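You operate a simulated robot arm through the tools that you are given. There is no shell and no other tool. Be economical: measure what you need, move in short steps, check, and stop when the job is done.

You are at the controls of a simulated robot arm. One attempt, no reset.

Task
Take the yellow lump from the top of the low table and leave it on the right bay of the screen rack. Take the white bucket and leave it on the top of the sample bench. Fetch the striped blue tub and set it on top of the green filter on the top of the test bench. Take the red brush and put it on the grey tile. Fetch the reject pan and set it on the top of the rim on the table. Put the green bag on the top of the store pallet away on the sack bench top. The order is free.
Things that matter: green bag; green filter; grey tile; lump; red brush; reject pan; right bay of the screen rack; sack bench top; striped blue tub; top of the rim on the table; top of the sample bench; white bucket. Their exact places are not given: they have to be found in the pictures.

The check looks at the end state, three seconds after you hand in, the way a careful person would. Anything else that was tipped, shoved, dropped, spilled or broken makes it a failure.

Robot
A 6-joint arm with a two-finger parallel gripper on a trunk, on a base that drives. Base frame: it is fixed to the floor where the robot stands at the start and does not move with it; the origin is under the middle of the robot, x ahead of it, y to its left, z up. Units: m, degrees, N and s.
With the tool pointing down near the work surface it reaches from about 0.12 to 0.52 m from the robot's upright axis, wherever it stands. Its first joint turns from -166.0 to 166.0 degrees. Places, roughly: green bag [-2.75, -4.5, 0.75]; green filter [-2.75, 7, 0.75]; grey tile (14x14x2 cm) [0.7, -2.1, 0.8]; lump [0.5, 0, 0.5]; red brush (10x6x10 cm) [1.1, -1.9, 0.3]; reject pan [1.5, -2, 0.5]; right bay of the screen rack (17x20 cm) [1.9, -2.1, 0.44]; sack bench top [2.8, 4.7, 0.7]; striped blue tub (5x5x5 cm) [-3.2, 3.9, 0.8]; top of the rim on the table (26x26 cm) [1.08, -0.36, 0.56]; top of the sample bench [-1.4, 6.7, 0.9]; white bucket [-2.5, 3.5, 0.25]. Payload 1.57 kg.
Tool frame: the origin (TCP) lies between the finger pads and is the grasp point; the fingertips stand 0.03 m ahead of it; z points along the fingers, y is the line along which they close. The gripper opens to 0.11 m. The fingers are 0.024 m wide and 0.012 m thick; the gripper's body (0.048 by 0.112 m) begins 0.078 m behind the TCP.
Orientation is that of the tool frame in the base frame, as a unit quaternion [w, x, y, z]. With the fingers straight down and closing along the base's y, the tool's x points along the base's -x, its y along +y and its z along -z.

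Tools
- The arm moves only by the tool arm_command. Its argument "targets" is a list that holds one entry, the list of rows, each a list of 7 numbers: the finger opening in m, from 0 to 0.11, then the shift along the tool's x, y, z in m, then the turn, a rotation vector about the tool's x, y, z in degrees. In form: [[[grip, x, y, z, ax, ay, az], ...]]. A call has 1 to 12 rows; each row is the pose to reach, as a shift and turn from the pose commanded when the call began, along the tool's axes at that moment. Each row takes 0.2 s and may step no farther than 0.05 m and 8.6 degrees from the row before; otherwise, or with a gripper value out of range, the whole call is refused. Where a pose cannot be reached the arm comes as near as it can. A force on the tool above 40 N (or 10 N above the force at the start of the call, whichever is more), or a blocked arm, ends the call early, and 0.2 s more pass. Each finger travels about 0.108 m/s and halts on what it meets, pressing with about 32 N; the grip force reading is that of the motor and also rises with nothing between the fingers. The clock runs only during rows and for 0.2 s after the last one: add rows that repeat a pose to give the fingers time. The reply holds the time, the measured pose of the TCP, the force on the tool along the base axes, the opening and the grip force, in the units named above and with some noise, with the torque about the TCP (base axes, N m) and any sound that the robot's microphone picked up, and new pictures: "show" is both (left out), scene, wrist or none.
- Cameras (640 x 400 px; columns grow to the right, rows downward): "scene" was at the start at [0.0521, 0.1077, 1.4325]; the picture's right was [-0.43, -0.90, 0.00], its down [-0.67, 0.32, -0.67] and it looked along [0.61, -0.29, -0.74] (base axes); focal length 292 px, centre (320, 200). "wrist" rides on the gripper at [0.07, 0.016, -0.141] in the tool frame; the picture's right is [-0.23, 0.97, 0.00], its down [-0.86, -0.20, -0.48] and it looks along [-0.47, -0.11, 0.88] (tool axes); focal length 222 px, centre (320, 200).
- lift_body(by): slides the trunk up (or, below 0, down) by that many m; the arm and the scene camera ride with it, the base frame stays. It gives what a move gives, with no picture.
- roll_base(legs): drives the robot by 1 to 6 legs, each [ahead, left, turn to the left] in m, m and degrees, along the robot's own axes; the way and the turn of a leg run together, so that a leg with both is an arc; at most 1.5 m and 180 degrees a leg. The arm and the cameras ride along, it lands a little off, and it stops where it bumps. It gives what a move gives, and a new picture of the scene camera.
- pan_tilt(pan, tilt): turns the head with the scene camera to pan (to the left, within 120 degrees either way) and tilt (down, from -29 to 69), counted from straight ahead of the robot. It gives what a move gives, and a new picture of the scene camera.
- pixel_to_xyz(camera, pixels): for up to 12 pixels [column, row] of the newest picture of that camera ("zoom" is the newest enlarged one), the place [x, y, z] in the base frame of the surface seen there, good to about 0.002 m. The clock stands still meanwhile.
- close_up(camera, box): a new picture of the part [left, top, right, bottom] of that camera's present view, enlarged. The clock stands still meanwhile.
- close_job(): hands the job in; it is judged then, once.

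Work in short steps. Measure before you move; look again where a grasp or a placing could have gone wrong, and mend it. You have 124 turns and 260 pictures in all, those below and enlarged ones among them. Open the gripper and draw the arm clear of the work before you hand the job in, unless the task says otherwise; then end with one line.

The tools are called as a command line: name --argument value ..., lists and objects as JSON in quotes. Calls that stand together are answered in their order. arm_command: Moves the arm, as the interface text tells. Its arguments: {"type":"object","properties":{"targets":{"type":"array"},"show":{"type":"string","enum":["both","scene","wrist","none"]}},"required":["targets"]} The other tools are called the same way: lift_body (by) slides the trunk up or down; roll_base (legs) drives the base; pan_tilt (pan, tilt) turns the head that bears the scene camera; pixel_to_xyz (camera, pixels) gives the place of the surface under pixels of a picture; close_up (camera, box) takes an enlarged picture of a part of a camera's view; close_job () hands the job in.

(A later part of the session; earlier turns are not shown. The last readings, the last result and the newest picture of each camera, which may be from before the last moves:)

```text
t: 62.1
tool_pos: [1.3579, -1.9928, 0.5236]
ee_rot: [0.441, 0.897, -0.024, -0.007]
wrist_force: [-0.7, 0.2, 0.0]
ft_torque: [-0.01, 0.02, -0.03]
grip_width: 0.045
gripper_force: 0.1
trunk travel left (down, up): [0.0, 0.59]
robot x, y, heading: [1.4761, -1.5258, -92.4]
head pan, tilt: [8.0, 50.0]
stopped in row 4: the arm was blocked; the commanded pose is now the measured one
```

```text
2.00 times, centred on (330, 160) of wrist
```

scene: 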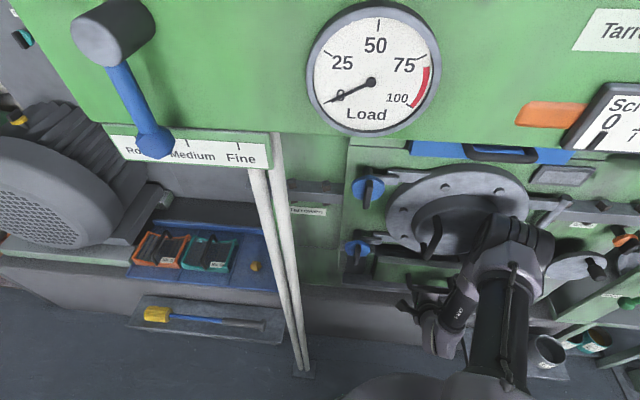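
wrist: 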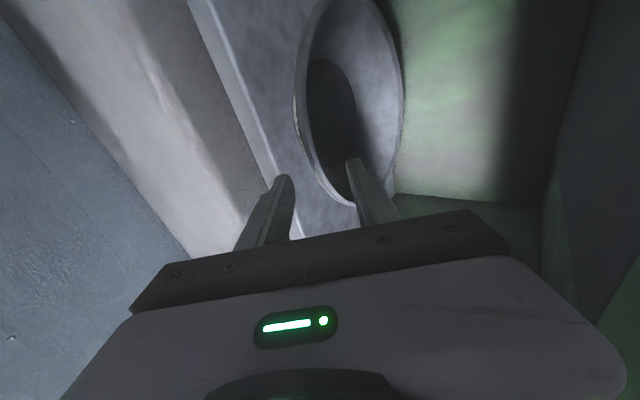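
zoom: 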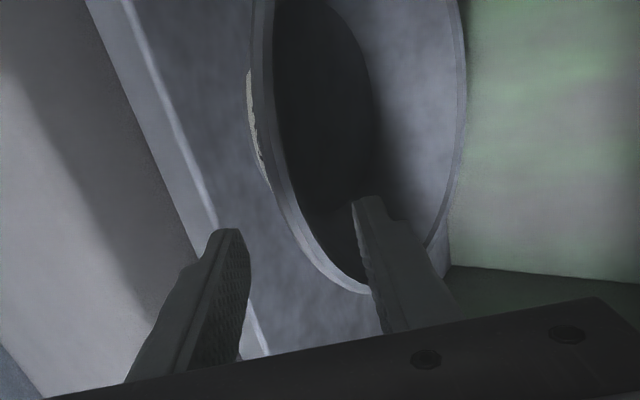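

The arm is blocked, probably its elbow near (500,240) against the door's disk/crank. I back out along the fingers and measure the elbow and door.

pixel_to_xyz --camera "scene" --pixels '[[490, 235], [475, 250], [515, 225], [545, 250], [450, 310], [465, 285], [430, 240], [455, 215], [500, 200], [515, 265], [500, 350], [550, 200]]'

close_up --camera "scene" --box '[380, 160, 600, 360]'

```text
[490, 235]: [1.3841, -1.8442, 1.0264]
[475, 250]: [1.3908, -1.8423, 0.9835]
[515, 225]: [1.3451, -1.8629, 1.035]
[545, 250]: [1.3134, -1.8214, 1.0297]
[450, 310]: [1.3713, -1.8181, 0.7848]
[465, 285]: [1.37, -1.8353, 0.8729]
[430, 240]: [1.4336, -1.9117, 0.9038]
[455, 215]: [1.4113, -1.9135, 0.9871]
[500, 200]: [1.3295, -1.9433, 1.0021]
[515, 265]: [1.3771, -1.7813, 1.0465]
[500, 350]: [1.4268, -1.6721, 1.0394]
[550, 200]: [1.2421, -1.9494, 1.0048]
```

```text
2.00 times, centred on (490, 260) of scene
```

zoom: 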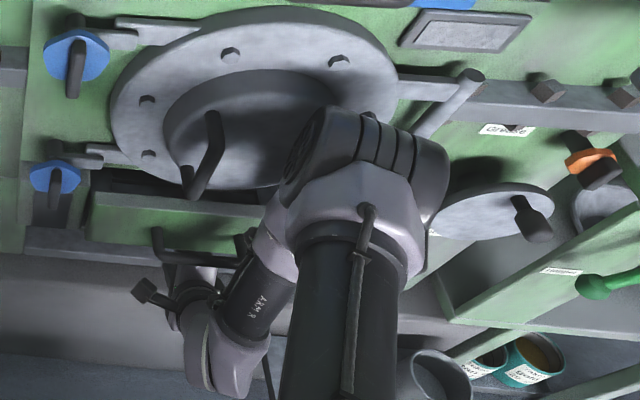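

The elbow (y≈−1.85, z≈1.0) meets the door boss (y −1.91). I retract, back the base 0.15, raise the trunk 0.13 and lower the tool by the same, so the elbow stays back and higher.

arm_command --targets '[[[0.045, 0, 0, -0.03, 0, 0, 0], [0.045, 0, 0, -0.06, 0, 0, 0]]]' --show "none"

roll_base --legs '[[-0.16, 0, 1.4]]'

lift_body --by 0.13

close_up --camera "scene" --box '[320, 130, 640, 330]'

```text
t: 62.7
tool_pos: [1.3728, -1.9515, 0.5597]
ee_rot: [0.439, 0.898, -0.014, -0.006]
wrist_force: [0.1, -0.6, 0.1]
ft_torque: [0.0, -0.01, 0.01]
grip_width: 0.0449
gripper_force: 0.0
trunk travel left (down, up): [0.0, 0.59]
robot x, y, heading: [1.4811, -1.5298, -91.4]
head pan, tilt: [8.0, 50.0]
```

```text
t: 64.1
tool_pos: [1.3814, -1.8025, 0.5495]
ee_rot: [0.429, 0.903, -0.007, 0.0]
wrist_force: [0.1, 0.5, 0.4]
ft_torque: [0.03, -0.01, 0.02]
grip_width: 0.0448
gripper_force: 0.0
trunk travel left (down, up): [0.0, 0.59]
robot x, y, heading: [1.4861, -1.3763, -90.6]
head pan, tilt: [8.0, 50.0]
```

scene: 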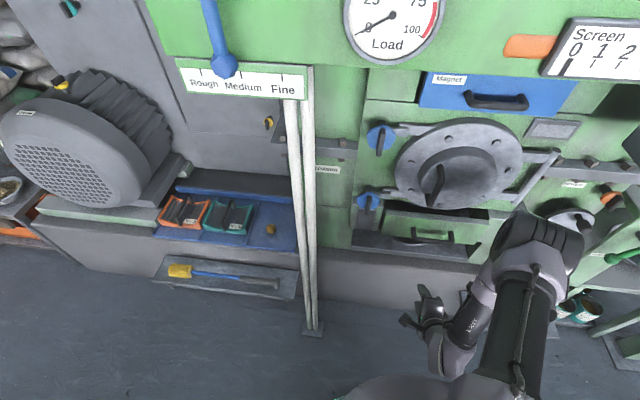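

```text
t: 65.7
tool_pos: [1.3815, -1.8025, 0.6804]
ee_rot: [0.429, 0.903, -0.006, 0.0]
wrist_force: [0.3, 0.4, 0.1]
ft_torque: [0.02, -0.01, 0.0]
grip_width: 0.0449
gripper_force: 0.1
trunk travel left (down, up): [-0.13, 0.46]
robot x, y, heading: [1.4849, -1.3748, -90.4]
head pan, tilt: [8.0, 50.0]
```

```text
2.00 times, centred on (480, 230) of scene
```

zoom: 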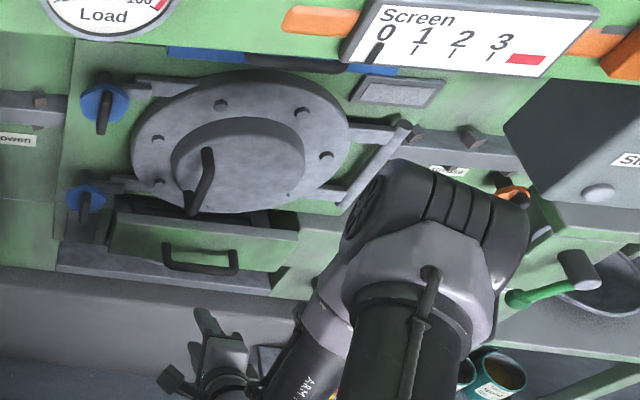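

I lower the tool to z≈0.572 and drive 0.115 ahead.

arm_command --targets '[[[0.045, 0, -0.028, 0.023, 0, 0, 0], [0.045, 0, -0.056, 0.046, 0, 0, 0], [0.045, 0, -0.0837, 0.068, 0, 0, 0]]]' --show "none"

roll_base --legs '[[0.115, 0, 0]]'

```text
t: 66.5
tool_pos: [1.3827, -1.8035, 0.5704]
ee_rot: [0.429, 0.903, -0.006, 0.0]
wrist_force: [0.2, -0.2, -0.3]
ft_torque: [0.0, -0.01, 0.06]
grip_width: 0.045
gripper_force: 0.1
trunk travel left (down, up): [-0.13, 0.46]
robot x, y, heading: [1.4849, -1.3781, -90.4]
head pan, tilt: [8.0, 50.0]
```

```text
t: 67.7
tool_pos: [1.3811, -1.9177, 0.5706]
ee_rot: [0.43, 0.903, -0.006, -0.001]
wrist_force: [0.7, 0.3, 0.5]
ft_torque: [0.01, -0.01, -0.01]
grip_width: 0.0448
gripper_force: 0.1
trunk travel left (down, up): [-0.13, 0.46]
robot x, y, heading: [1.4839, -1.4898, -90.8]
head pan, tilt: [8.0, 50.0]
```

scene: 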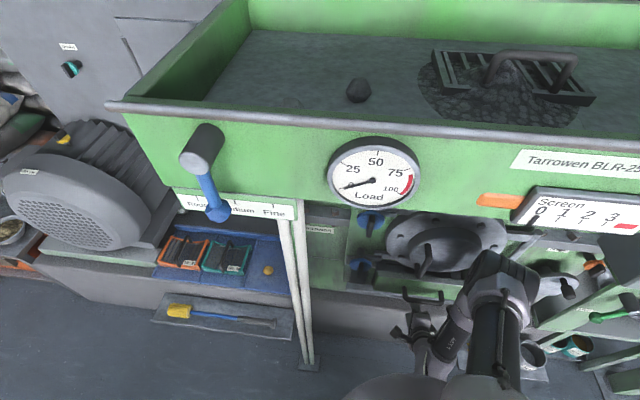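

Target grip point from here: +0.0106 along tool y and 0.110 along the fingers. I advance.

arm_command --targets '[[[0.045, 0, 0.005, 0.03, 0, 0, 0], [0.045, 0, 0.0106, 0.06, 0, 0, 0], [0.045, 0, 0.0106, 0.085, 0, 0, 0], [0.045, 0, 0.0106, 0.108, 0, 0, 0]]]'

close_up --camera "wrist" --box '[230, 60, 430, 260]'

```text
t: 68.7
tool_pos: [1.3786, -2.0085, 0.5127]
ee_rot: [0.429, 0.903, -0.007, 0.001]
wrist_force: [-0.1, 0.0, -0.5]
ft_torque: [-0.01, 0.0, -0.04]
grip_width: 0.045
gripper_force: 0.1
trunk travel left (down, up): [-0.13, 0.46]
robot x, y, heading: [1.4815, -1.4904, -90.8]
head pan, tilt: [8.0, 50.0]
```

scene: 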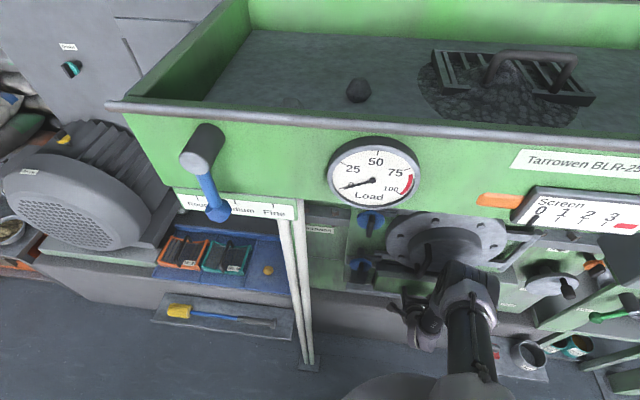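
wrist: 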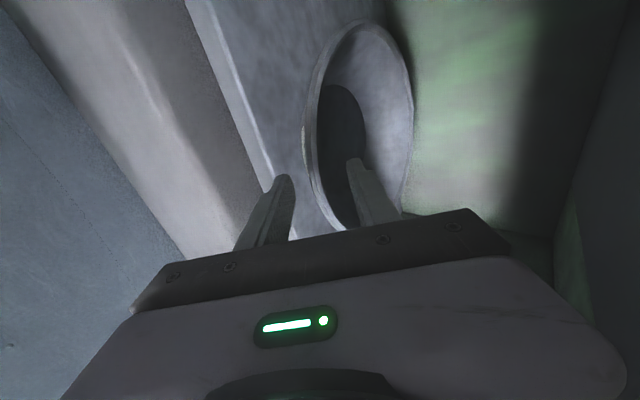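

```text
2.00 times, centred on (330, 160) of wrist
```

zoom: 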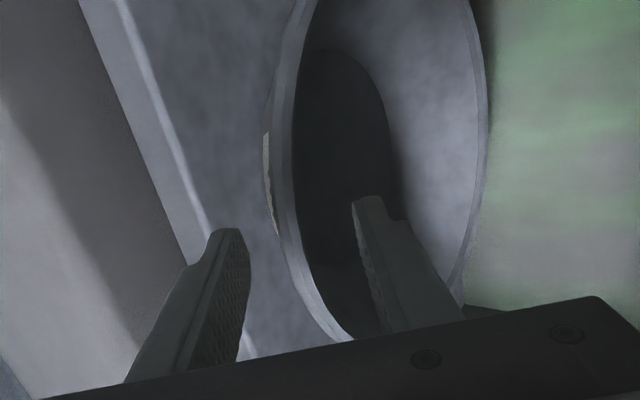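

The fingers straddle the rim. I close.

arm_command --targets '[[[0.035, 0, 0, 0, 0, 0, 0], [0.025, 0, 0, 0, 0, 0, 0], [0.015, 0, 0, 0, 0, 0, 0], [0.0, 0, 0, 0, 0, 0, 0], [0.0, 0, 0, 0, 0, 0, 0], [0.0, 0, 0, 0, 0, 0, 0]]]' --show "wrist"

```text
t: 70.1
tool_pos: [1.3796, -2.0088, 0.513]
ee_rot: [0.431, 0.902, -0.007, 0.0]
wrist_force: [-0.5, 0.1, -1.1]
ft_torque: [0.21, 0.02, 0.01]
grip_width: 0.0067
gripper_force: 26.4
trunk travel left (down, up): [-0.13, 0.46]
robot x, y, heading: [1.4851, -1.4899, -90.8]
head pan, tilt: [8.0, 50.0]
```

wrist: 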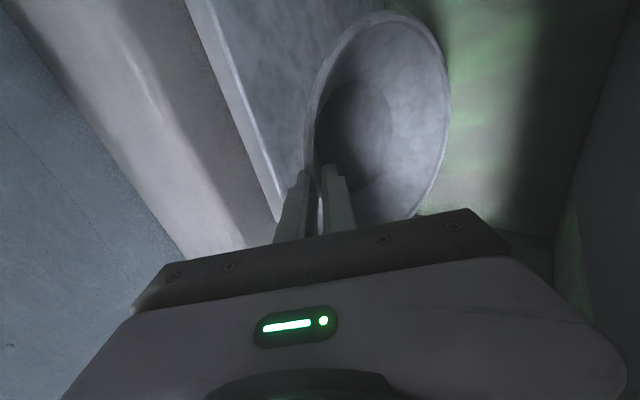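

The pan is pinched and tipped toward alignment as expected. I lift slightly and pull it straight out.

arm_command --targets '[[[0, 0, 0.0062, -0.005, 0, 0, 0], [0, 0, -0.01, -0.03, 0, 0, 0], [0, 0, -0.029, -0.053, 0, 0, 0], [0, 0, -0.048, -0.076, 0, 0, 0], [0, 0, -0.06, -0.091, 0, 0, 0]]]' --show "wrist"

roll_base --legs '[[-0.3, 0, 0]]'

```text
t: 71.3
tool_pos: [1.3799, -1.899, 0.5224]
ee_rot: [0.429, 0.903, -0.006, 0.001]
wrist_force: [-0.3, -1.2, -2.2]
ft_torque: [0.23, 0.01, -0.01]
grip_width: 0.0068
gripper_force: 26.1
trunk travel left (down, up): [-0.13, 0.46]
robot x, y, heading: [1.4826, -1.4923, -90.6]
head pan, tilt: [8.0, 50.0]
```

wrist: 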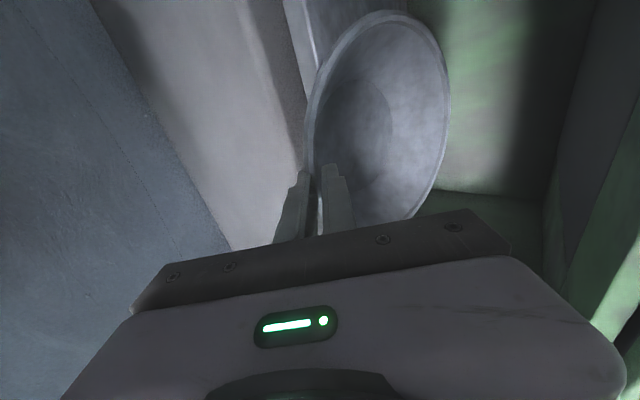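

```text
t: 73.3
tool_pos: [1.3855, -1.6009, 0.5222]
ee_rot: [0.43, 0.903, -0.006, 0.0]
wrist_force: [0.1, 0.9, -2.5]
ft_torque: [0.2, -0.03, 0.01]
grip_width: 0.007
gripper_force: 26.0
trunk travel left (down, up): [-0.13, 0.46]
robot x, y, heading: [1.4872, -1.1923, -90.3]
head pan, tilt: [8.0, 50.0]
```

scene: 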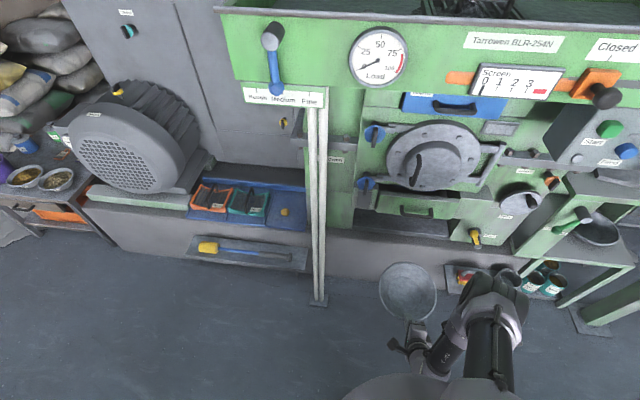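

Pan is out and held. I measure its rim to learn its tilt, then raise the trunk and swing round.

pixel_to_xyz --camera "scene" --pixels '[[408, 266], [409, 318], [381, 288], [435, 292], [408, 290], [390, 270], [428, 270]]'

lift_body --by 0.24

roll_base --legs '[[-0.1, 0, 0], [0, 0, -90], [0, 0, -89.5]]'

```text
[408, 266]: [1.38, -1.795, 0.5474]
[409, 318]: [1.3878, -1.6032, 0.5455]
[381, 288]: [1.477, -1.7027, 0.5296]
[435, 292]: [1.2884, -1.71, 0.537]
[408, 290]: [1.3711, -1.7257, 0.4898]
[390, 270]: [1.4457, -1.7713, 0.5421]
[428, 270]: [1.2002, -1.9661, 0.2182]
```

```text
t: 75.8
tool_pos: [1.3849, -1.6017, 0.7636]
ee_rot: [0.429, 0.903, -0.005, 0.002]
wrist_force: [0.1, 0.0, -1.3]
ft_torque: [0.22, -0.02, -0.02]
grip_width: 0.0072
gripper_force: 26.8
trunk travel left (down, up): [-0.37, 0.22]
robot x, y, heading: [1.4858, -1.1933, -90.3]
head pan, tilt: [8.0, 50.0]
```

```text
t: 83.2
tool_pos: [1.332, -0.699, 0.7647]
ee_rot: [-0.135, -0.272, 0.859, 0.412]
wrist_force: [-15.1, 0.1, 2.3]
ft_torque: [0.05, -0.16, 0.76]
grip_width: 0.0116
gripper_force: 28.8
trunk travel left (down, up): [-0.37, 0.22]
robot x, y, heading: [1.4873, -1.0947, 124.0]
head pan, tilt: [8.0, 50.0]
stopped in leg 3: the force on the tool passed its limit at 55 N (the readings are from after the stop); the commanded pose is now the measured one
```

scene: 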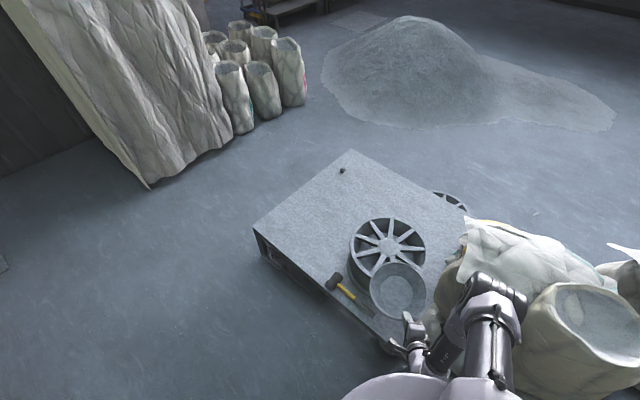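

The pan brushed the sack on its right. I turn back left 25° and check the grip.

roll_base --legs '[[0, 0, 20]]'

arm_command --targets '[[[0, 0, 0, 0, 0, 0, 0]]]' --show "wrist"

close_up --camera "scene" --box '[300, 180, 620, 380]'

```text
t: 84.7
tool_pos: [1.2082, -0.7739, 0.7641]
ee_rot: [-0.203, -0.415, 0.801, 0.381]
wrist_force: [-1.0, -0.4, -1.5]
ft_torque: [-0.15, -0.21, 0.02]
grip_width: 0.0068
gripper_force: 26.2
trunk travel left (down, up): [-0.37, 0.22]
robot x, y, heading: [1.4849, -1.0898, 143.7]
head pan, tilt: [8.0, 50.0]
```

scene: 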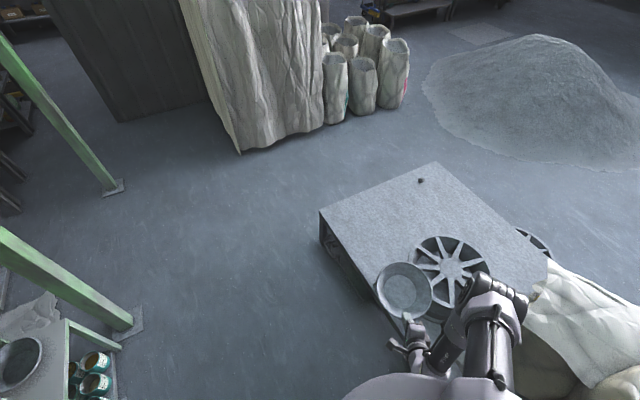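

```text
t: 85.1
tool_pos: [1.2085, -0.7738, 0.7643]
ee_rot: [-0.203, -0.416, 0.8, 0.381]
wrist_force: [0.1, 0.3, -1.8]
ft_torque: [-0.1, -0.18, 0.01]
grip_width: 0.0068
gripper_force: 26.8
trunk travel left (down, up): [-0.37, 0.22]
robot x, y, heading: [1.4869, -1.0904, 143.9]
head pan, tilt: [8.0, 50.0]
```

wrist: 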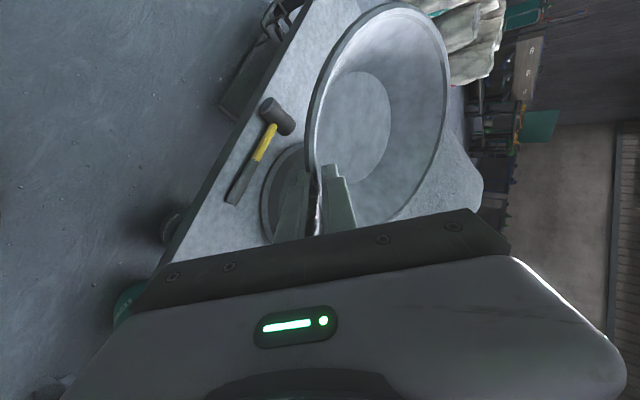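

```text
2.00 times, centred on (460, 280) of scene
```

zoom: 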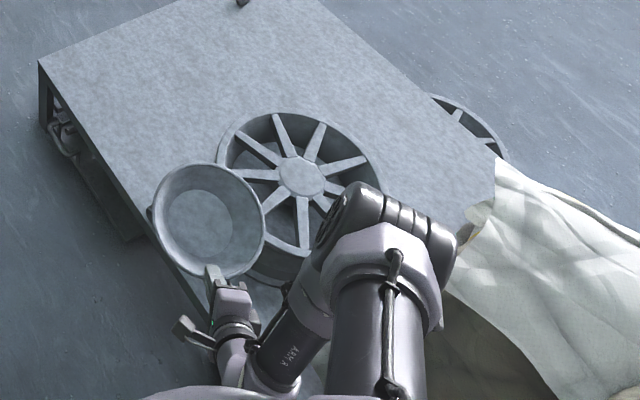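

The pan is held unchanged; a hammer lies on the table near the wheel. I move the base 0.5 m toward −x, then turn to heading 90.

roll_base --legs '[[0.41, 0.3, 0], [0, 0, -53.9]]'

pan_tilt --pan -5 --tilt 58

```text
t: 90.5
tool_pos: [1.0687, -0.6753, 0.764]
ee_rot: [-0.006, -0.004, 0.902, 0.433]
wrist_force: [-0.3, 0.2, -1.5]
ft_torque: [-0.2, 0.0, 0.05]
grip_width: 0.0069
gripper_force: 25.6
trunk travel left (down, up): [-0.37, 0.22]
robot x, y, heading: [0.9718, -1.0873, 89.5]
head pan, tilt: [8.0, 50.0]
```

scene: 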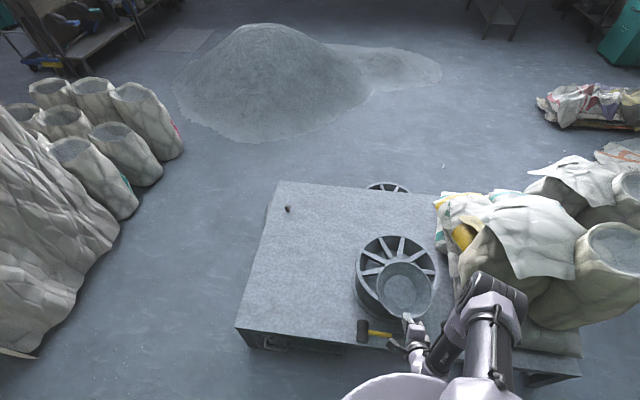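

```text
t: 91.3
tool_pos: [1.0697, -0.6745, 0.7636]
ee_rot: [-0.006, -0.003, 0.902, 0.432]
wrist_force: [-0.4, -0.1, -1.5]
ft_torque: [-0.2, 0.02, 0.02]
grip_width: 0.007
gripper_force: 26.1
trunk travel left (down, up): [-0.37, 0.22]
robot x, y, heading: [0.9707, -1.0884, 89.3]
head pan, tilt: [-5.0, 58.0]
```

scene: 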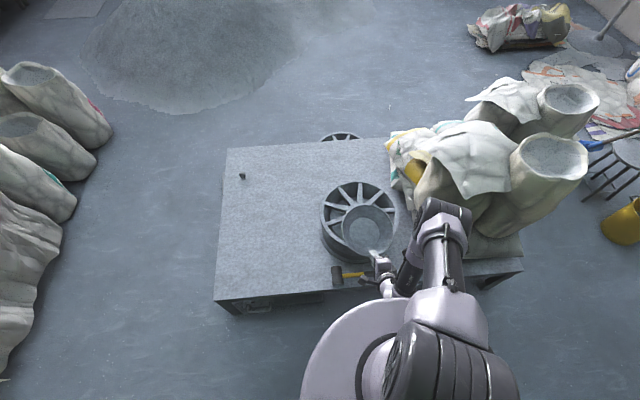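

I measure wheel points, elbow, sack and pan rim now.

pixel_to_xyz --camera "scene" --pixels '[[360, 186], [324, 215], [352, 200], [385, 190], [420, 205], [465, 215], [415, 185], [440, 195], [366, 208], [372, 250], [345, 225], [366, 235]]'

close_up --camera "scene" --box '[300, 150, 500, 300]'

```text
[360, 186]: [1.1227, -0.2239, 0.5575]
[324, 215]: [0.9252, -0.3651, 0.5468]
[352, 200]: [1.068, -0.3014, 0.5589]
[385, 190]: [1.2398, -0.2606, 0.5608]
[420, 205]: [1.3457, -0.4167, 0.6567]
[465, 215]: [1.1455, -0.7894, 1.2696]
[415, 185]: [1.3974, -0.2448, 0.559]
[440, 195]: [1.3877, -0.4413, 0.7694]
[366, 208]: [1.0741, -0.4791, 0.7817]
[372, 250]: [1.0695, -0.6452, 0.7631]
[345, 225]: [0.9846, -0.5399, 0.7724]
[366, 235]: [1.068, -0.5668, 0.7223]
```

```text
2.67 times, centred on (400, 225) of scene
```

zoom: 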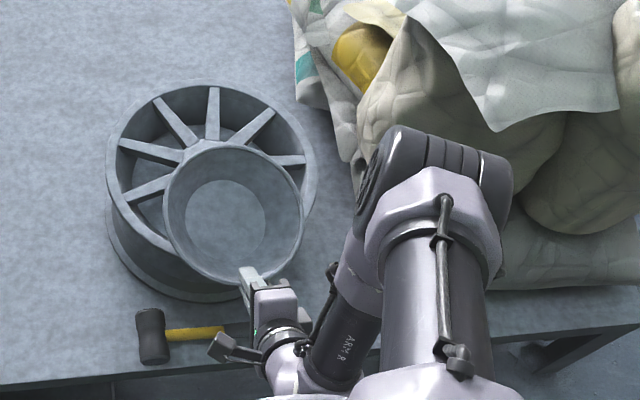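

Wheel centre ≈(1.075,−0.363), top 0.559; the pan centre is at (1.071,−0.575), bottom ≈0.72. I drive ahead 0.15 and look.

roll_base --legs '[[0.15, 0, 0.5]]'

close_up --camera "scene" --box '[300, 150, 500, 300]'

```text
t: 92.7
tool_pos: [1.0666, -0.5242, 0.762]
ee_rot: [-0.008, -0.008, 0.902, 0.432]
wrist_force: [-0.5, -0.4, -2.8]
ft_torque: [-0.22, -0.01, 0.01]
grip_width: 0.0069
gripper_force: 26.3
trunk travel left (down, up): [-0.37, 0.22]
robot x, y, heading: [0.9733, -0.9372, 90.0]
head pan, tilt: [-5.0, 58.0]
```

scene: 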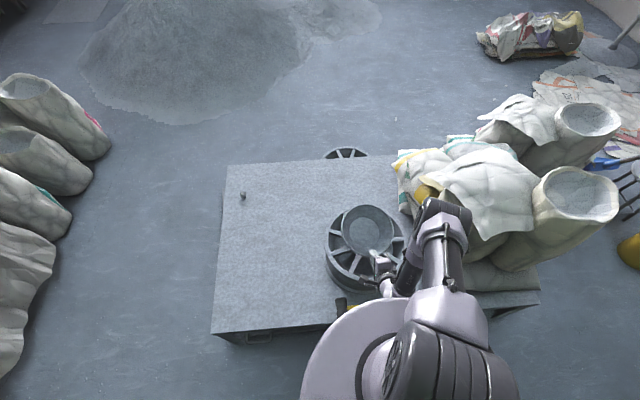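

```text
2.67 times, centred on (400, 225) of scene
```

zoom: 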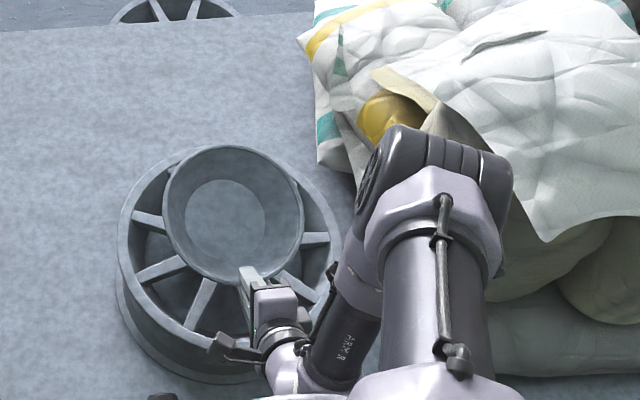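

I measure the pan's rim and the wheel to level and centre it.

pixel_to_xyz --camera "zoom" --pixels '[[225, 149], [166, 205], [300, 225], [205, 275], [285, 270], [222, 218], [195, 160], [270, 165], [175, 250], [150, 219], [198, 305], [122, 250]]'

```text
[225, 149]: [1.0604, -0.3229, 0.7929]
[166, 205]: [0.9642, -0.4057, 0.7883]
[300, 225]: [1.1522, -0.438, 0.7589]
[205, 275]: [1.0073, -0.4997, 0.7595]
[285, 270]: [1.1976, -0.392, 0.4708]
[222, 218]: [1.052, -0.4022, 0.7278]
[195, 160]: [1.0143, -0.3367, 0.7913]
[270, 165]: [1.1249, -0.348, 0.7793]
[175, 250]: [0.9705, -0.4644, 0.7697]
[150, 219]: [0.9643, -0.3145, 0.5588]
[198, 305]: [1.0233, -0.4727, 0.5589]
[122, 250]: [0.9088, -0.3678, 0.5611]
```

The pan is tilted: far side 12.6° up and left side 6.7° up. I level it by turning the tool about its own axes, and move it over the wheel centre.

arm_command --targets '[[[0, -0.006, 0.012, 0.014, 4.2, -1.4, -1.75], [0, -0.012, 0.024, 0.029, 8.4, -2.8, -3.5], [0, -0.017, 0.0345, 0.043, 12.6, -4.2, -5.2]]]'

close_up --camera "scene" --box '[300, 150, 500, 300]'

```text
t: 93.5
tool_pos: [1.0812, -0.4684, 0.764]
ee_rot: [0.045, -0.034, 0.942, 0.33]
wrist_force: [-0.1, 0.3, -1.8]
ft_torque: [-0.24, -0.02, 0.0]
grip_width: 0.0068
gripper_force: 26.5
trunk travel left (down, up): [-0.37, 0.22]
robot x, y, heading: [0.9728, -0.9362, 90.0]
head pan, tilt: [-5.0, 58.0]
```

scene: 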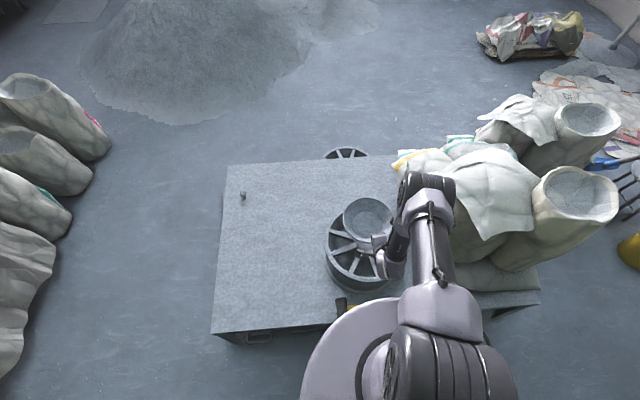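
wrist: 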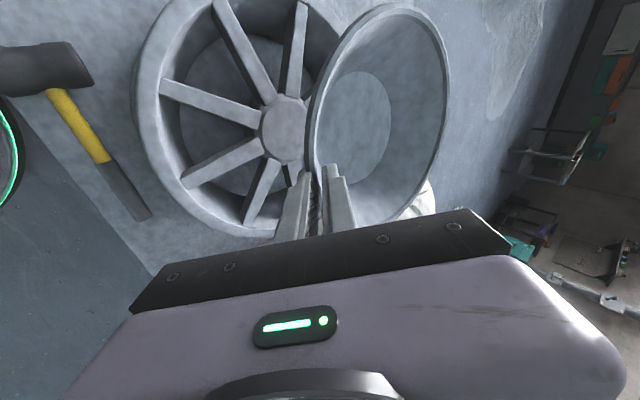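

```text
2.67 times, centred on (400, 225) of scene
```

zoom: 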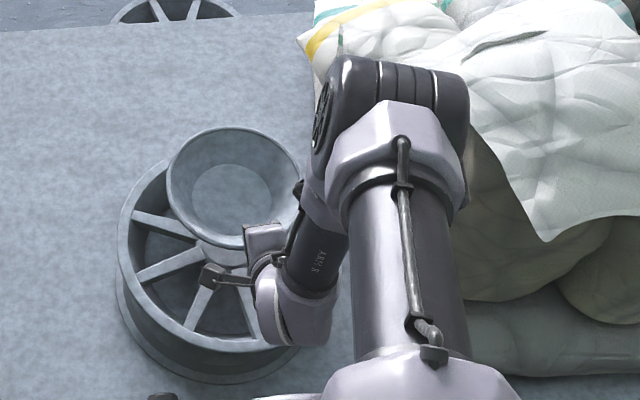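

pixel_to_xyz --camera "zoom" --pixels '[[235, 130], [169, 185], [298, 170], [195, 228], [272, 142], [200, 139], [228, 200], [176, 205], [290, 158], [330, 65], [320, 130]]'

pixel_to_xyz --camera "wrist" --pixels '[[320, 80], [312, 120], [330, 55], [362, 22], [285, 125]]'

```text
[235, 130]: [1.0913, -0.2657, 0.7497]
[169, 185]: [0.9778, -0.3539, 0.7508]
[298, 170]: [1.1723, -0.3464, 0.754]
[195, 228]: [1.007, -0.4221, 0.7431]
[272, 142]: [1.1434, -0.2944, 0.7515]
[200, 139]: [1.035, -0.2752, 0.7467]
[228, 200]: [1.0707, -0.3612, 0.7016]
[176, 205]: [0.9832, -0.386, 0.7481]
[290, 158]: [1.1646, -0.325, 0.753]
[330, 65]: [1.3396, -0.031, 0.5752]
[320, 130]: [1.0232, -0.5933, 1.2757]
```

```text
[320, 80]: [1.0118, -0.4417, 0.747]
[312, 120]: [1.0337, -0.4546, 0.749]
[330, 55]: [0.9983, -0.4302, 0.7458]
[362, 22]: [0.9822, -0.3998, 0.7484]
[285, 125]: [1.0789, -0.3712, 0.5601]
```

The pan is level (rim 0.749±0.003) and centred at (1.075,−0.366). I lower 0.125, then creep the last bit.

arm_command --targets '[[[0, 0.0043, -0.0248, 0.0311, 0, 0, 0], [0, 0.0086, -0.0495, 0.0622, 0, 0, 0], [0, 0.0134, -0.0774, 0.0971, 0, 0, 0], [0, 0.0142, -0.0817, 0.1026, 0, 0, 0], [0, 0.0147, -0.0848, 0.1064, 0, 0, 0]]]' --show "wrist"

close_up --camera "scene" --box '[300, 150, 500, 300]'

pixel_to_xyz --camera "scene" --pixels '[[364, 205], [345, 220], [385, 208], [373, 210]]'

```text
t: 94.7
tool_pos: [1.0789, -0.4688, 0.6762]
ee_rot: [0.045, -0.034, 0.942, 0.33]
wrist_force: [0.0, 0.3, -1.9]
ft_torque: [-0.23, -0.02, 0.02]
grip_width: 0.0065
gripper_force: 26.4
out of reach, approached as far as the arm can: row 3, 4, 5
trunk travel left (down, up): [-0.37, 0.22]
robot x, y, heading: [0.9717, -0.9388, 90.0]
head pan, tilt: [-5.0, 58.0]
```

wrist: 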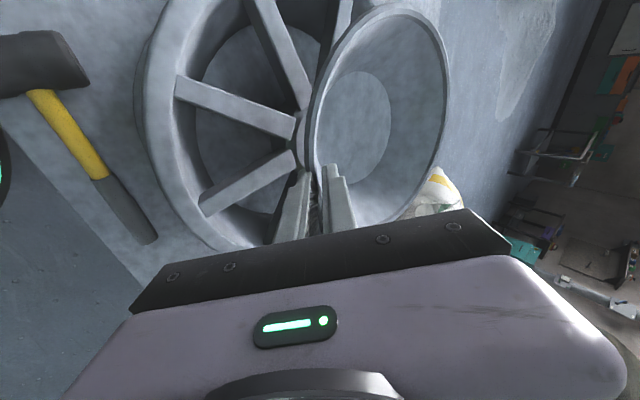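

```text
2.67 times, centred on (400, 225) of scene
```

zoom: 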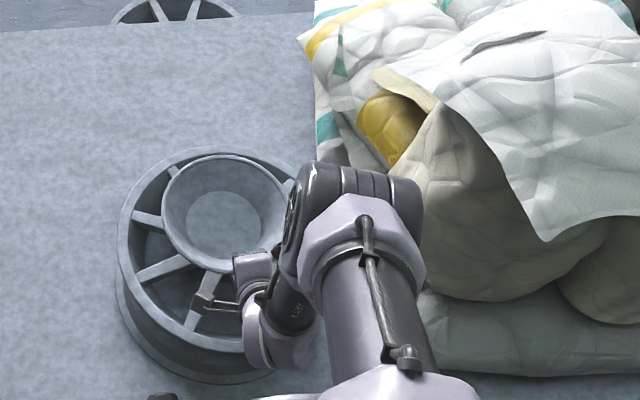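

```text
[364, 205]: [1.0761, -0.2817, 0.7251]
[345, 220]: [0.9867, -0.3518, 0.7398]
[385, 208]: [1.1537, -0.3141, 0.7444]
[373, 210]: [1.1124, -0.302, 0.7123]
```

The arm is fully stretched at z 0.676; I lower the trunk instead (pan bottom now ≈0.61, wheel 0.559).

lift_body --by -0.04

close_up --camera "scene" --box '[300, 130, 460, 250]'

```text
t: 95.5
tool_pos: [1.0785, -0.4694, 0.6361]
ee_rot: [0.045, -0.035, 0.942, 0.33]
wrist_force: [0.3, 0.2, -1.6]
ft_torque: [-0.22, -0.02, -0.01]
grip_width: 0.0068
gripper_force: 26.3
trunk travel left (down, up): [-0.33, 0.26]
robot x, y, heading: [0.9713, -0.935, 90.0]
head pan, tilt: [-5.0, 58.0]
```

```text
3.33 times, centred on (380, 190) of scene
```

zoom: 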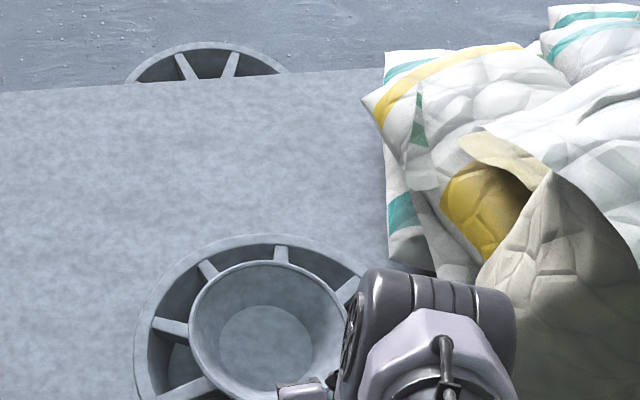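

pixel_to_xyz --camera "zoom" --pixels '[[265, 263], [193, 325], [345, 325], [215, 375], [265, 335], [215, 280], [170, 325]]'

```text
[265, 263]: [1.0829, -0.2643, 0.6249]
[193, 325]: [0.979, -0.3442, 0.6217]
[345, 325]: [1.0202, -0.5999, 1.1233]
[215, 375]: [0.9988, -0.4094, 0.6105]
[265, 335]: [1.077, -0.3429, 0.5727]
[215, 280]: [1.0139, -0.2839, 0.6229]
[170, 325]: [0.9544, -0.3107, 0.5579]
```

Pan bottom ≈0.568; I lower the trunk by 0.010 more and read the force.

lift_body --by -0.01

```text
t: 96.1
tool_pos: [1.0793, -0.4689, 0.6276]
ee_rot: [0.044, -0.034, 0.942, 0.332]
wrist_force: [2.0, -3.8, 18.5]
ft_torque: [0.62, -0.08, -0.09]
grip_width: 0.0071
gripper_force: 26.6
trunk travel left (down, up): [-0.32, 0.27]
robot x, y, heading: [0.9737, -0.9327, 90.1]
head pan, tilt: [-5.0, 58.0]
```

Contact (18 N up). I open the fingers and draw back along the tool axis.

arm_command --targets '[[[0.01, 0, 0, 0, 0, 0, 0], [0.02, 0, 0, 0, 0, 0, 0], [0.03, 0, 0, 0, 0, 0, 0], [0.04, 0, 0, 0, 0, 0, 0], [0.04, 0, 0, 0, 0, 0, 0], [0.04, 0, 0, -0.02, 0, 0, 0], [0.04, 0, 0, -0.05, 0, 0, 0], [0.04, 0, 0, -0.09, 0, 0, 0]]]' --show "wrist"

close_up --camera "scene" --box '[300, 150, 500, 300]'

```text
t: 97.9
tool_pos: [1.0708, -0.5246, 0.6978]
ee_rot: [0.044, -0.034, 0.942, 0.331]
wrist_force: [0.3, -0.6, -0.5]
ft_torque: [0.0, -0.03, -0.01]
grip_width: 0.0401
gripper_force: 0.1
trunk travel left (down, up): [-0.32, 0.27]
robot x, y, heading: [0.9721, -0.9365, 90.1]
head pan, tilt: [-5.0, 58.0]
```

wrist: 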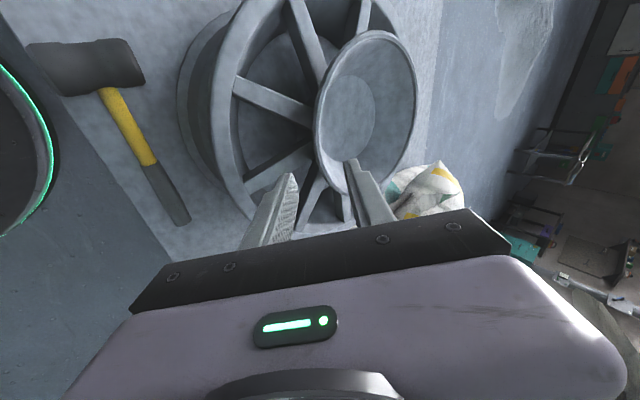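

```text
2.67 times, centred on (400, 225) of scene
```

zoom: 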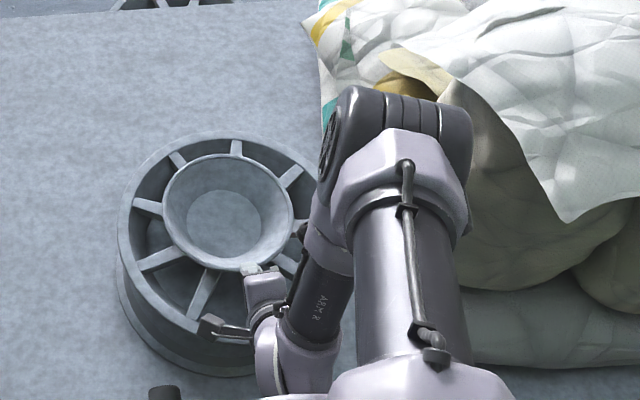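

The pan rests level on the wheel. I back off, restore the tool to vertical, and turn to face the machine at the brush.

roll_base --legs '[[-0.3, 0, 0], [0, 0, 90], [0, 0, 90]]'

arm_command --targets '[[[0.06, 0, 0, 0, 7.8, 0, 0], [0.08, 0, 0, 0, 15.6, 0, 0], [0.09, 0, 0, 0, 23.4, 0, 0], [0.09, 0, 0, 0, 31.2, 0, 0], [0.09, 0, 0, 0, 39, 0, 0]]]' --show "none"

pan_tilt --pan 5 --tilt 45

```text
t: 107.5
tool_pos: [0.8651, -1.641, 0.6967]
ee_rot: [0.329, 0.943, 0.024, -0.049]
wrist_force: [0.1, 0.1, -0.3]
ft_torque: [0.01, 0.02, -0.01]
grip_width: 0.0399
gripper_force: 0.1
trunk travel left (down, up): [-0.32, 0.27]
robot x, y, heading: [0.971, -1.2287, -91.0]
head pan, tilt: [-5.0, 58.0]
```

scene: 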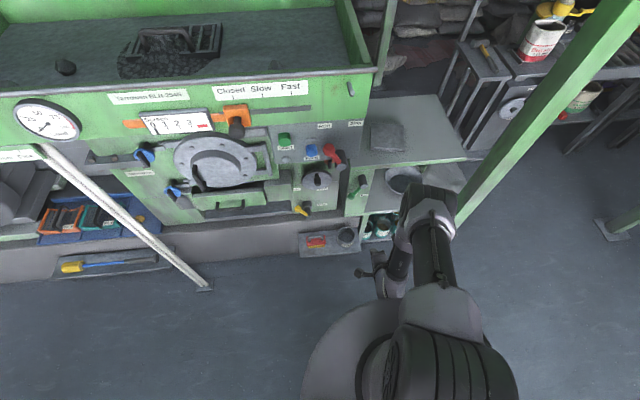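

```text
t: 108.7
tool_pos: [0.8584, -1.6397, 0.6982]
ee_rot: [0.032, 0.997, 0.008, -0.066]
wrist_force: [0.8, -0.2, 0.4]
ft_torque: [-0.02, -0.03, -0.02]
grip_width: 0.0901
gripper_force: 0.1
out of reach, approached as far as the arm can: row 5
trunk travel left (down, up): [-0.32, 0.27]
robot x, y, heading: [0.9737, -1.2328, -91.2]
head pan, tilt: [-5.0, 58.0]
```

```text
t: 109.4
tool_pos: [0.8576, -1.6391, 0.6976]
ee_rot: [0.033, 0.997, 0.009, -0.067]
wrist_force: [0.6, -0.5, 0.0]
ft_torque: [-0.02, 0.0, 0.03]
grip_width: 0.0899
gripper_force: 0.1
trunk travel left (down, up): [-0.32, 0.27]
robot x, y, heading: [0.9723, -1.2325, -91.2]
head pan, tilt: [5.0, 45.0]
```

scene: 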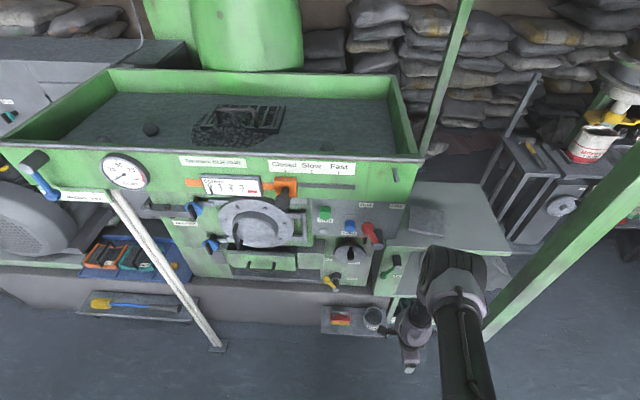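

I zoom on the brush ledge, and correct the tool's residual tilt.

close_up --camera "scene" --box '[310, 290, 410, 350]'

pixel_to_xyz --camera "zoom" --pixels '[[200, 170], [200, 195], [200, 145], [140, 180], [260, 185], [400, 180], [120, 250], [440, 270]]'

lift_body --by -0.3

arm_command --targets '[[[0.09, 0, 0, 0, 1.9, 3.8, 0], [0.09, 0, 0, 0, 3.8, 7.6, 0]]]' --show "wrist"

```text
6.40 times, centred on (360, 320) of scene
```

zoom: 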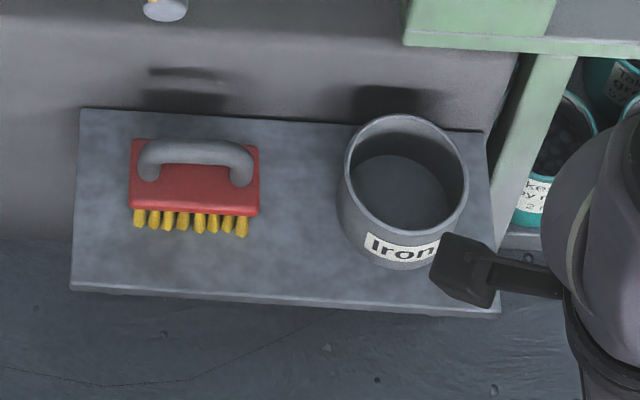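

```text
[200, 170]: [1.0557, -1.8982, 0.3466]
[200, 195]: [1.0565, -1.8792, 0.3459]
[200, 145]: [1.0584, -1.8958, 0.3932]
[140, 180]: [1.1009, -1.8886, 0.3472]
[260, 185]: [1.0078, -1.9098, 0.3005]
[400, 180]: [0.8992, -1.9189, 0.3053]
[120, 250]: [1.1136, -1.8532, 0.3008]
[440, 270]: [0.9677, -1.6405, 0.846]
```

```text
t: 112.4
tool_pos: [0.857, -1.6387, 0.3975]
ee_rot: [0.033, 0.997, 0.009, -0.068]
wrist_force: [-0.5, -0.2, 0.8]
ft_torque: [-0.01, 0.02, -0.01]
grip_width: 0.0898
gripper_force: 0.1
trunk travel left (down, up): [-0.02, 0.57]
robot x, y, heading: [0.9747, -1.2332, -91.2]
head pan, tilt: [5.0, 45.0]
```

```text
t: 113.0
tool_pos: [0.8568, -1.6352, 0.397]
ee_rot: [0.007, 1.0, 0.007, -0.029]
wrist_force: [0.5, 0.1, -0.1]
ft_torque: [0.02, 0.01, 0.0]
grip_width: 0.0902
gripper_force: 0.0
out of reach, approached as far as the arm can: row 2
trunk travel left (down, up): [-0.02, 0.57]
robot x, y, heading: [0.9734, -1.2321, -91.2]
head pan, tilt: [5.0, 45.0]
```

wrist: 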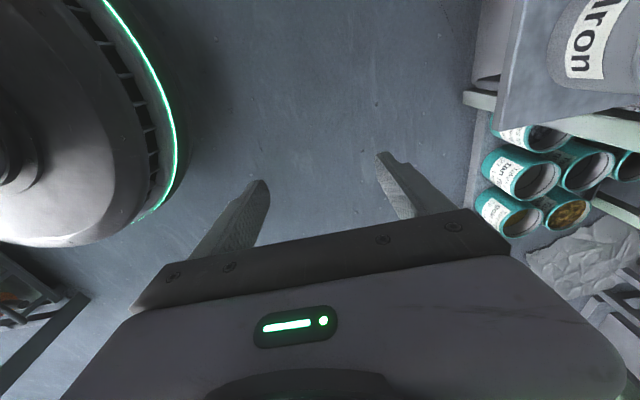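

The brush handle runs along x at about (1.056,−1.895), top z 0.395. To keep the wrist camera away from the yellow valve, I roll the tool by −180° while raising it.

arm_command --targets '[[[0.06, 0, 0, -0.02, 0, 0, -8.2], [0.06, 0, 0, -0.04, 0, 0, -16.4], [0.06, 0, 0, -0.06, 0, 0, -24.6], [0.06, 0, 0, -0.08, 0, 0, -32.8], [0.06, 0, 0, -0.1, 0, 0, -41], [0.06, 0, 0, -0.12, 0, 0, -49.2], [0.06, 0, 0, -0.14, 0, 0, -57.4], [0.06, 0, 0, -0.16, 0, 0, -65.6], [0.06, 0, 0, -0.18, 0, 0, -73.8], [0.06, 0, 0, -0.2, 0, 0, -82], [0.06, 0, 0, -0.2, 0, 0, -90]]]' --show "none"

arm_command --targets '[[[0.06, 0, 0, 0, 0, 0, -8.2], [0.06, 0, 0, 0, 0, 0, -16.4], [0.06, 0, 0, 0, 0, 0, -24.6], [0.06, 0, 0, 0, 0, 0, -32.8], [0.06, 0, 0, 0, 0, 0, -41], [0.06, 0, 0, 0, 0, 0, -49.2], [0.06, 0, 0, 0, 0, 0, -57.4], [0.06, 0, 0, 0, 0, 0, -65.6], [0.06, 0, 0, 0, 0, 0, -73.8], [0.06, 0, 0, 0, 0, 0, -82], [0.06, 0, 0, 0, 0, 0, -90]]]' --show "none"

roll_base --legs '[[0, 0.19, 1.2], [0.12, 0, 0]]'

```text
t: 115.4
tool_pos: [0.8689, -1.6338, 0.5998]
ee_rot: [-0.016, 0.7, 0.713, -0.025]
wrist_force: [0.0, 0.2, 1.1]
ft_torque: [-0.02, 0.03, 0.02]
grip_width: 0.0599
gripper_force: 0.0
trunk travel left (down, up): [-0.02, 0.57]
robot x, y, heading: [0.9717, -1.2289, -91.4]
head pan, tilt: [5.0, 45.0]
```

```text
t: 117.8
tool_pos: [0.872, -1.6206, 0.5911]
ee_rot: [-0.03, -0.009, 0.999, -0.011]
wrist_force: [0.2, 0.5, -0.8]
ft_torque: [-0.01, -0.01, 0.0]
grip_width: 0.0601
gripper_force: 0.0
out of reach, approached as far as the arm can: row 7, 8, 9, 10, 11
trunk travel left (down, up): [-0.02, 0.57]
robot x, y, heading: [0.9721, -1.2352, -91.1]
head pan, tilt: [5.0, 45.0]
```

```text
t: 120.3
tool_pos: [1.0671, -1.7487, 0.5909]
ee_rot: [-0.03, -0.015, 0.999, -0.012]
wrist_force: [0.4, 0.6, -0.1]
ft_torque: [0.0, -0.03, 0.01]
grip_width: 0.0599
gripper_force: 0.0
trunk travel left (down, up): [-0.02, 0.57]
robot x, y, heading: [1.1628, -1.3587, -90.7]
head pan, tilt: [5.0, 45.0]
```

scene: 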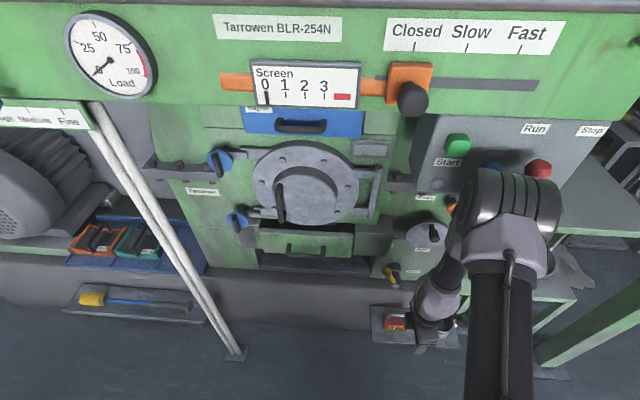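

The elbow is near the Start/Stop panel; I measure both, plus the valve and brush.

pixel_to_xyz --camera "scene" --pixels '[[458, 142], [538, 168], [490, 165], [510, 190], [555, 190], [410, 100], [389, 275], [410, 255], [432, 235], [400, 322], [395, 312], [580, 150]]'

close_up --camera "scene" --box '[350, 210, 510, 350]'

arm_command --targets '[[[0.06, 0, 0, 0, 0, 0, 0]]]' --show "wrist"

```text
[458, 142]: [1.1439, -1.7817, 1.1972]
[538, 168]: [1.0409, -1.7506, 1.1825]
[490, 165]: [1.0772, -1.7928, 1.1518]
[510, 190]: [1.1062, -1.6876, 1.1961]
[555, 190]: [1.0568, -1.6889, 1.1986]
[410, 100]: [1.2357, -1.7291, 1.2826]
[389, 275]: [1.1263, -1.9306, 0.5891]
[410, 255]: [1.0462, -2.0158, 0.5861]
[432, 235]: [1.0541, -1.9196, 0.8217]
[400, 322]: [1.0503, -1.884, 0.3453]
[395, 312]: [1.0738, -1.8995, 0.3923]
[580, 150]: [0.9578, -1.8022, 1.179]
```

```text
2.86 times, centred on (430, 280) of scene
```

zoom: 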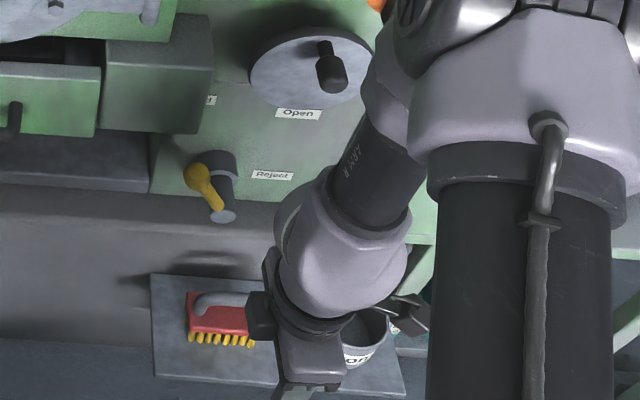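

```text
t: 120.7
tool_pos: [1.068, -1.7483, 0.5914]
ee_rot: [-0.03, -0.015, 0.999, -0.012]
wrist_force: [0.0, 0.3, 0.2]
ft_torque: [0.04, -0.02, -0.01]
grip_width: 0.0601
gripper_force: 0.0
trunk travel left (down, up): [-0.02, 0.57]
robot x, y, heading: [1.1653, -1.3606, -90.5]
head pan, tilt: [5.0, 45.0]
```

wrist: 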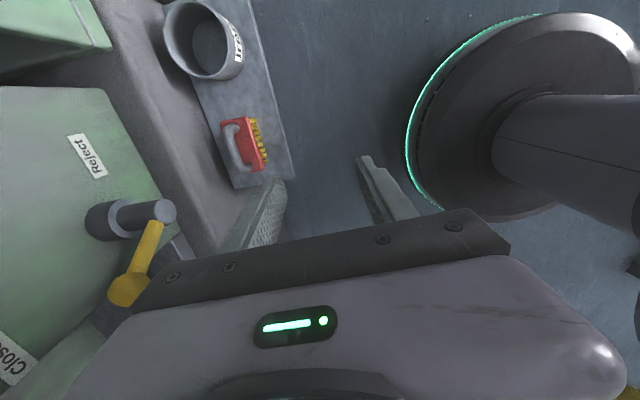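

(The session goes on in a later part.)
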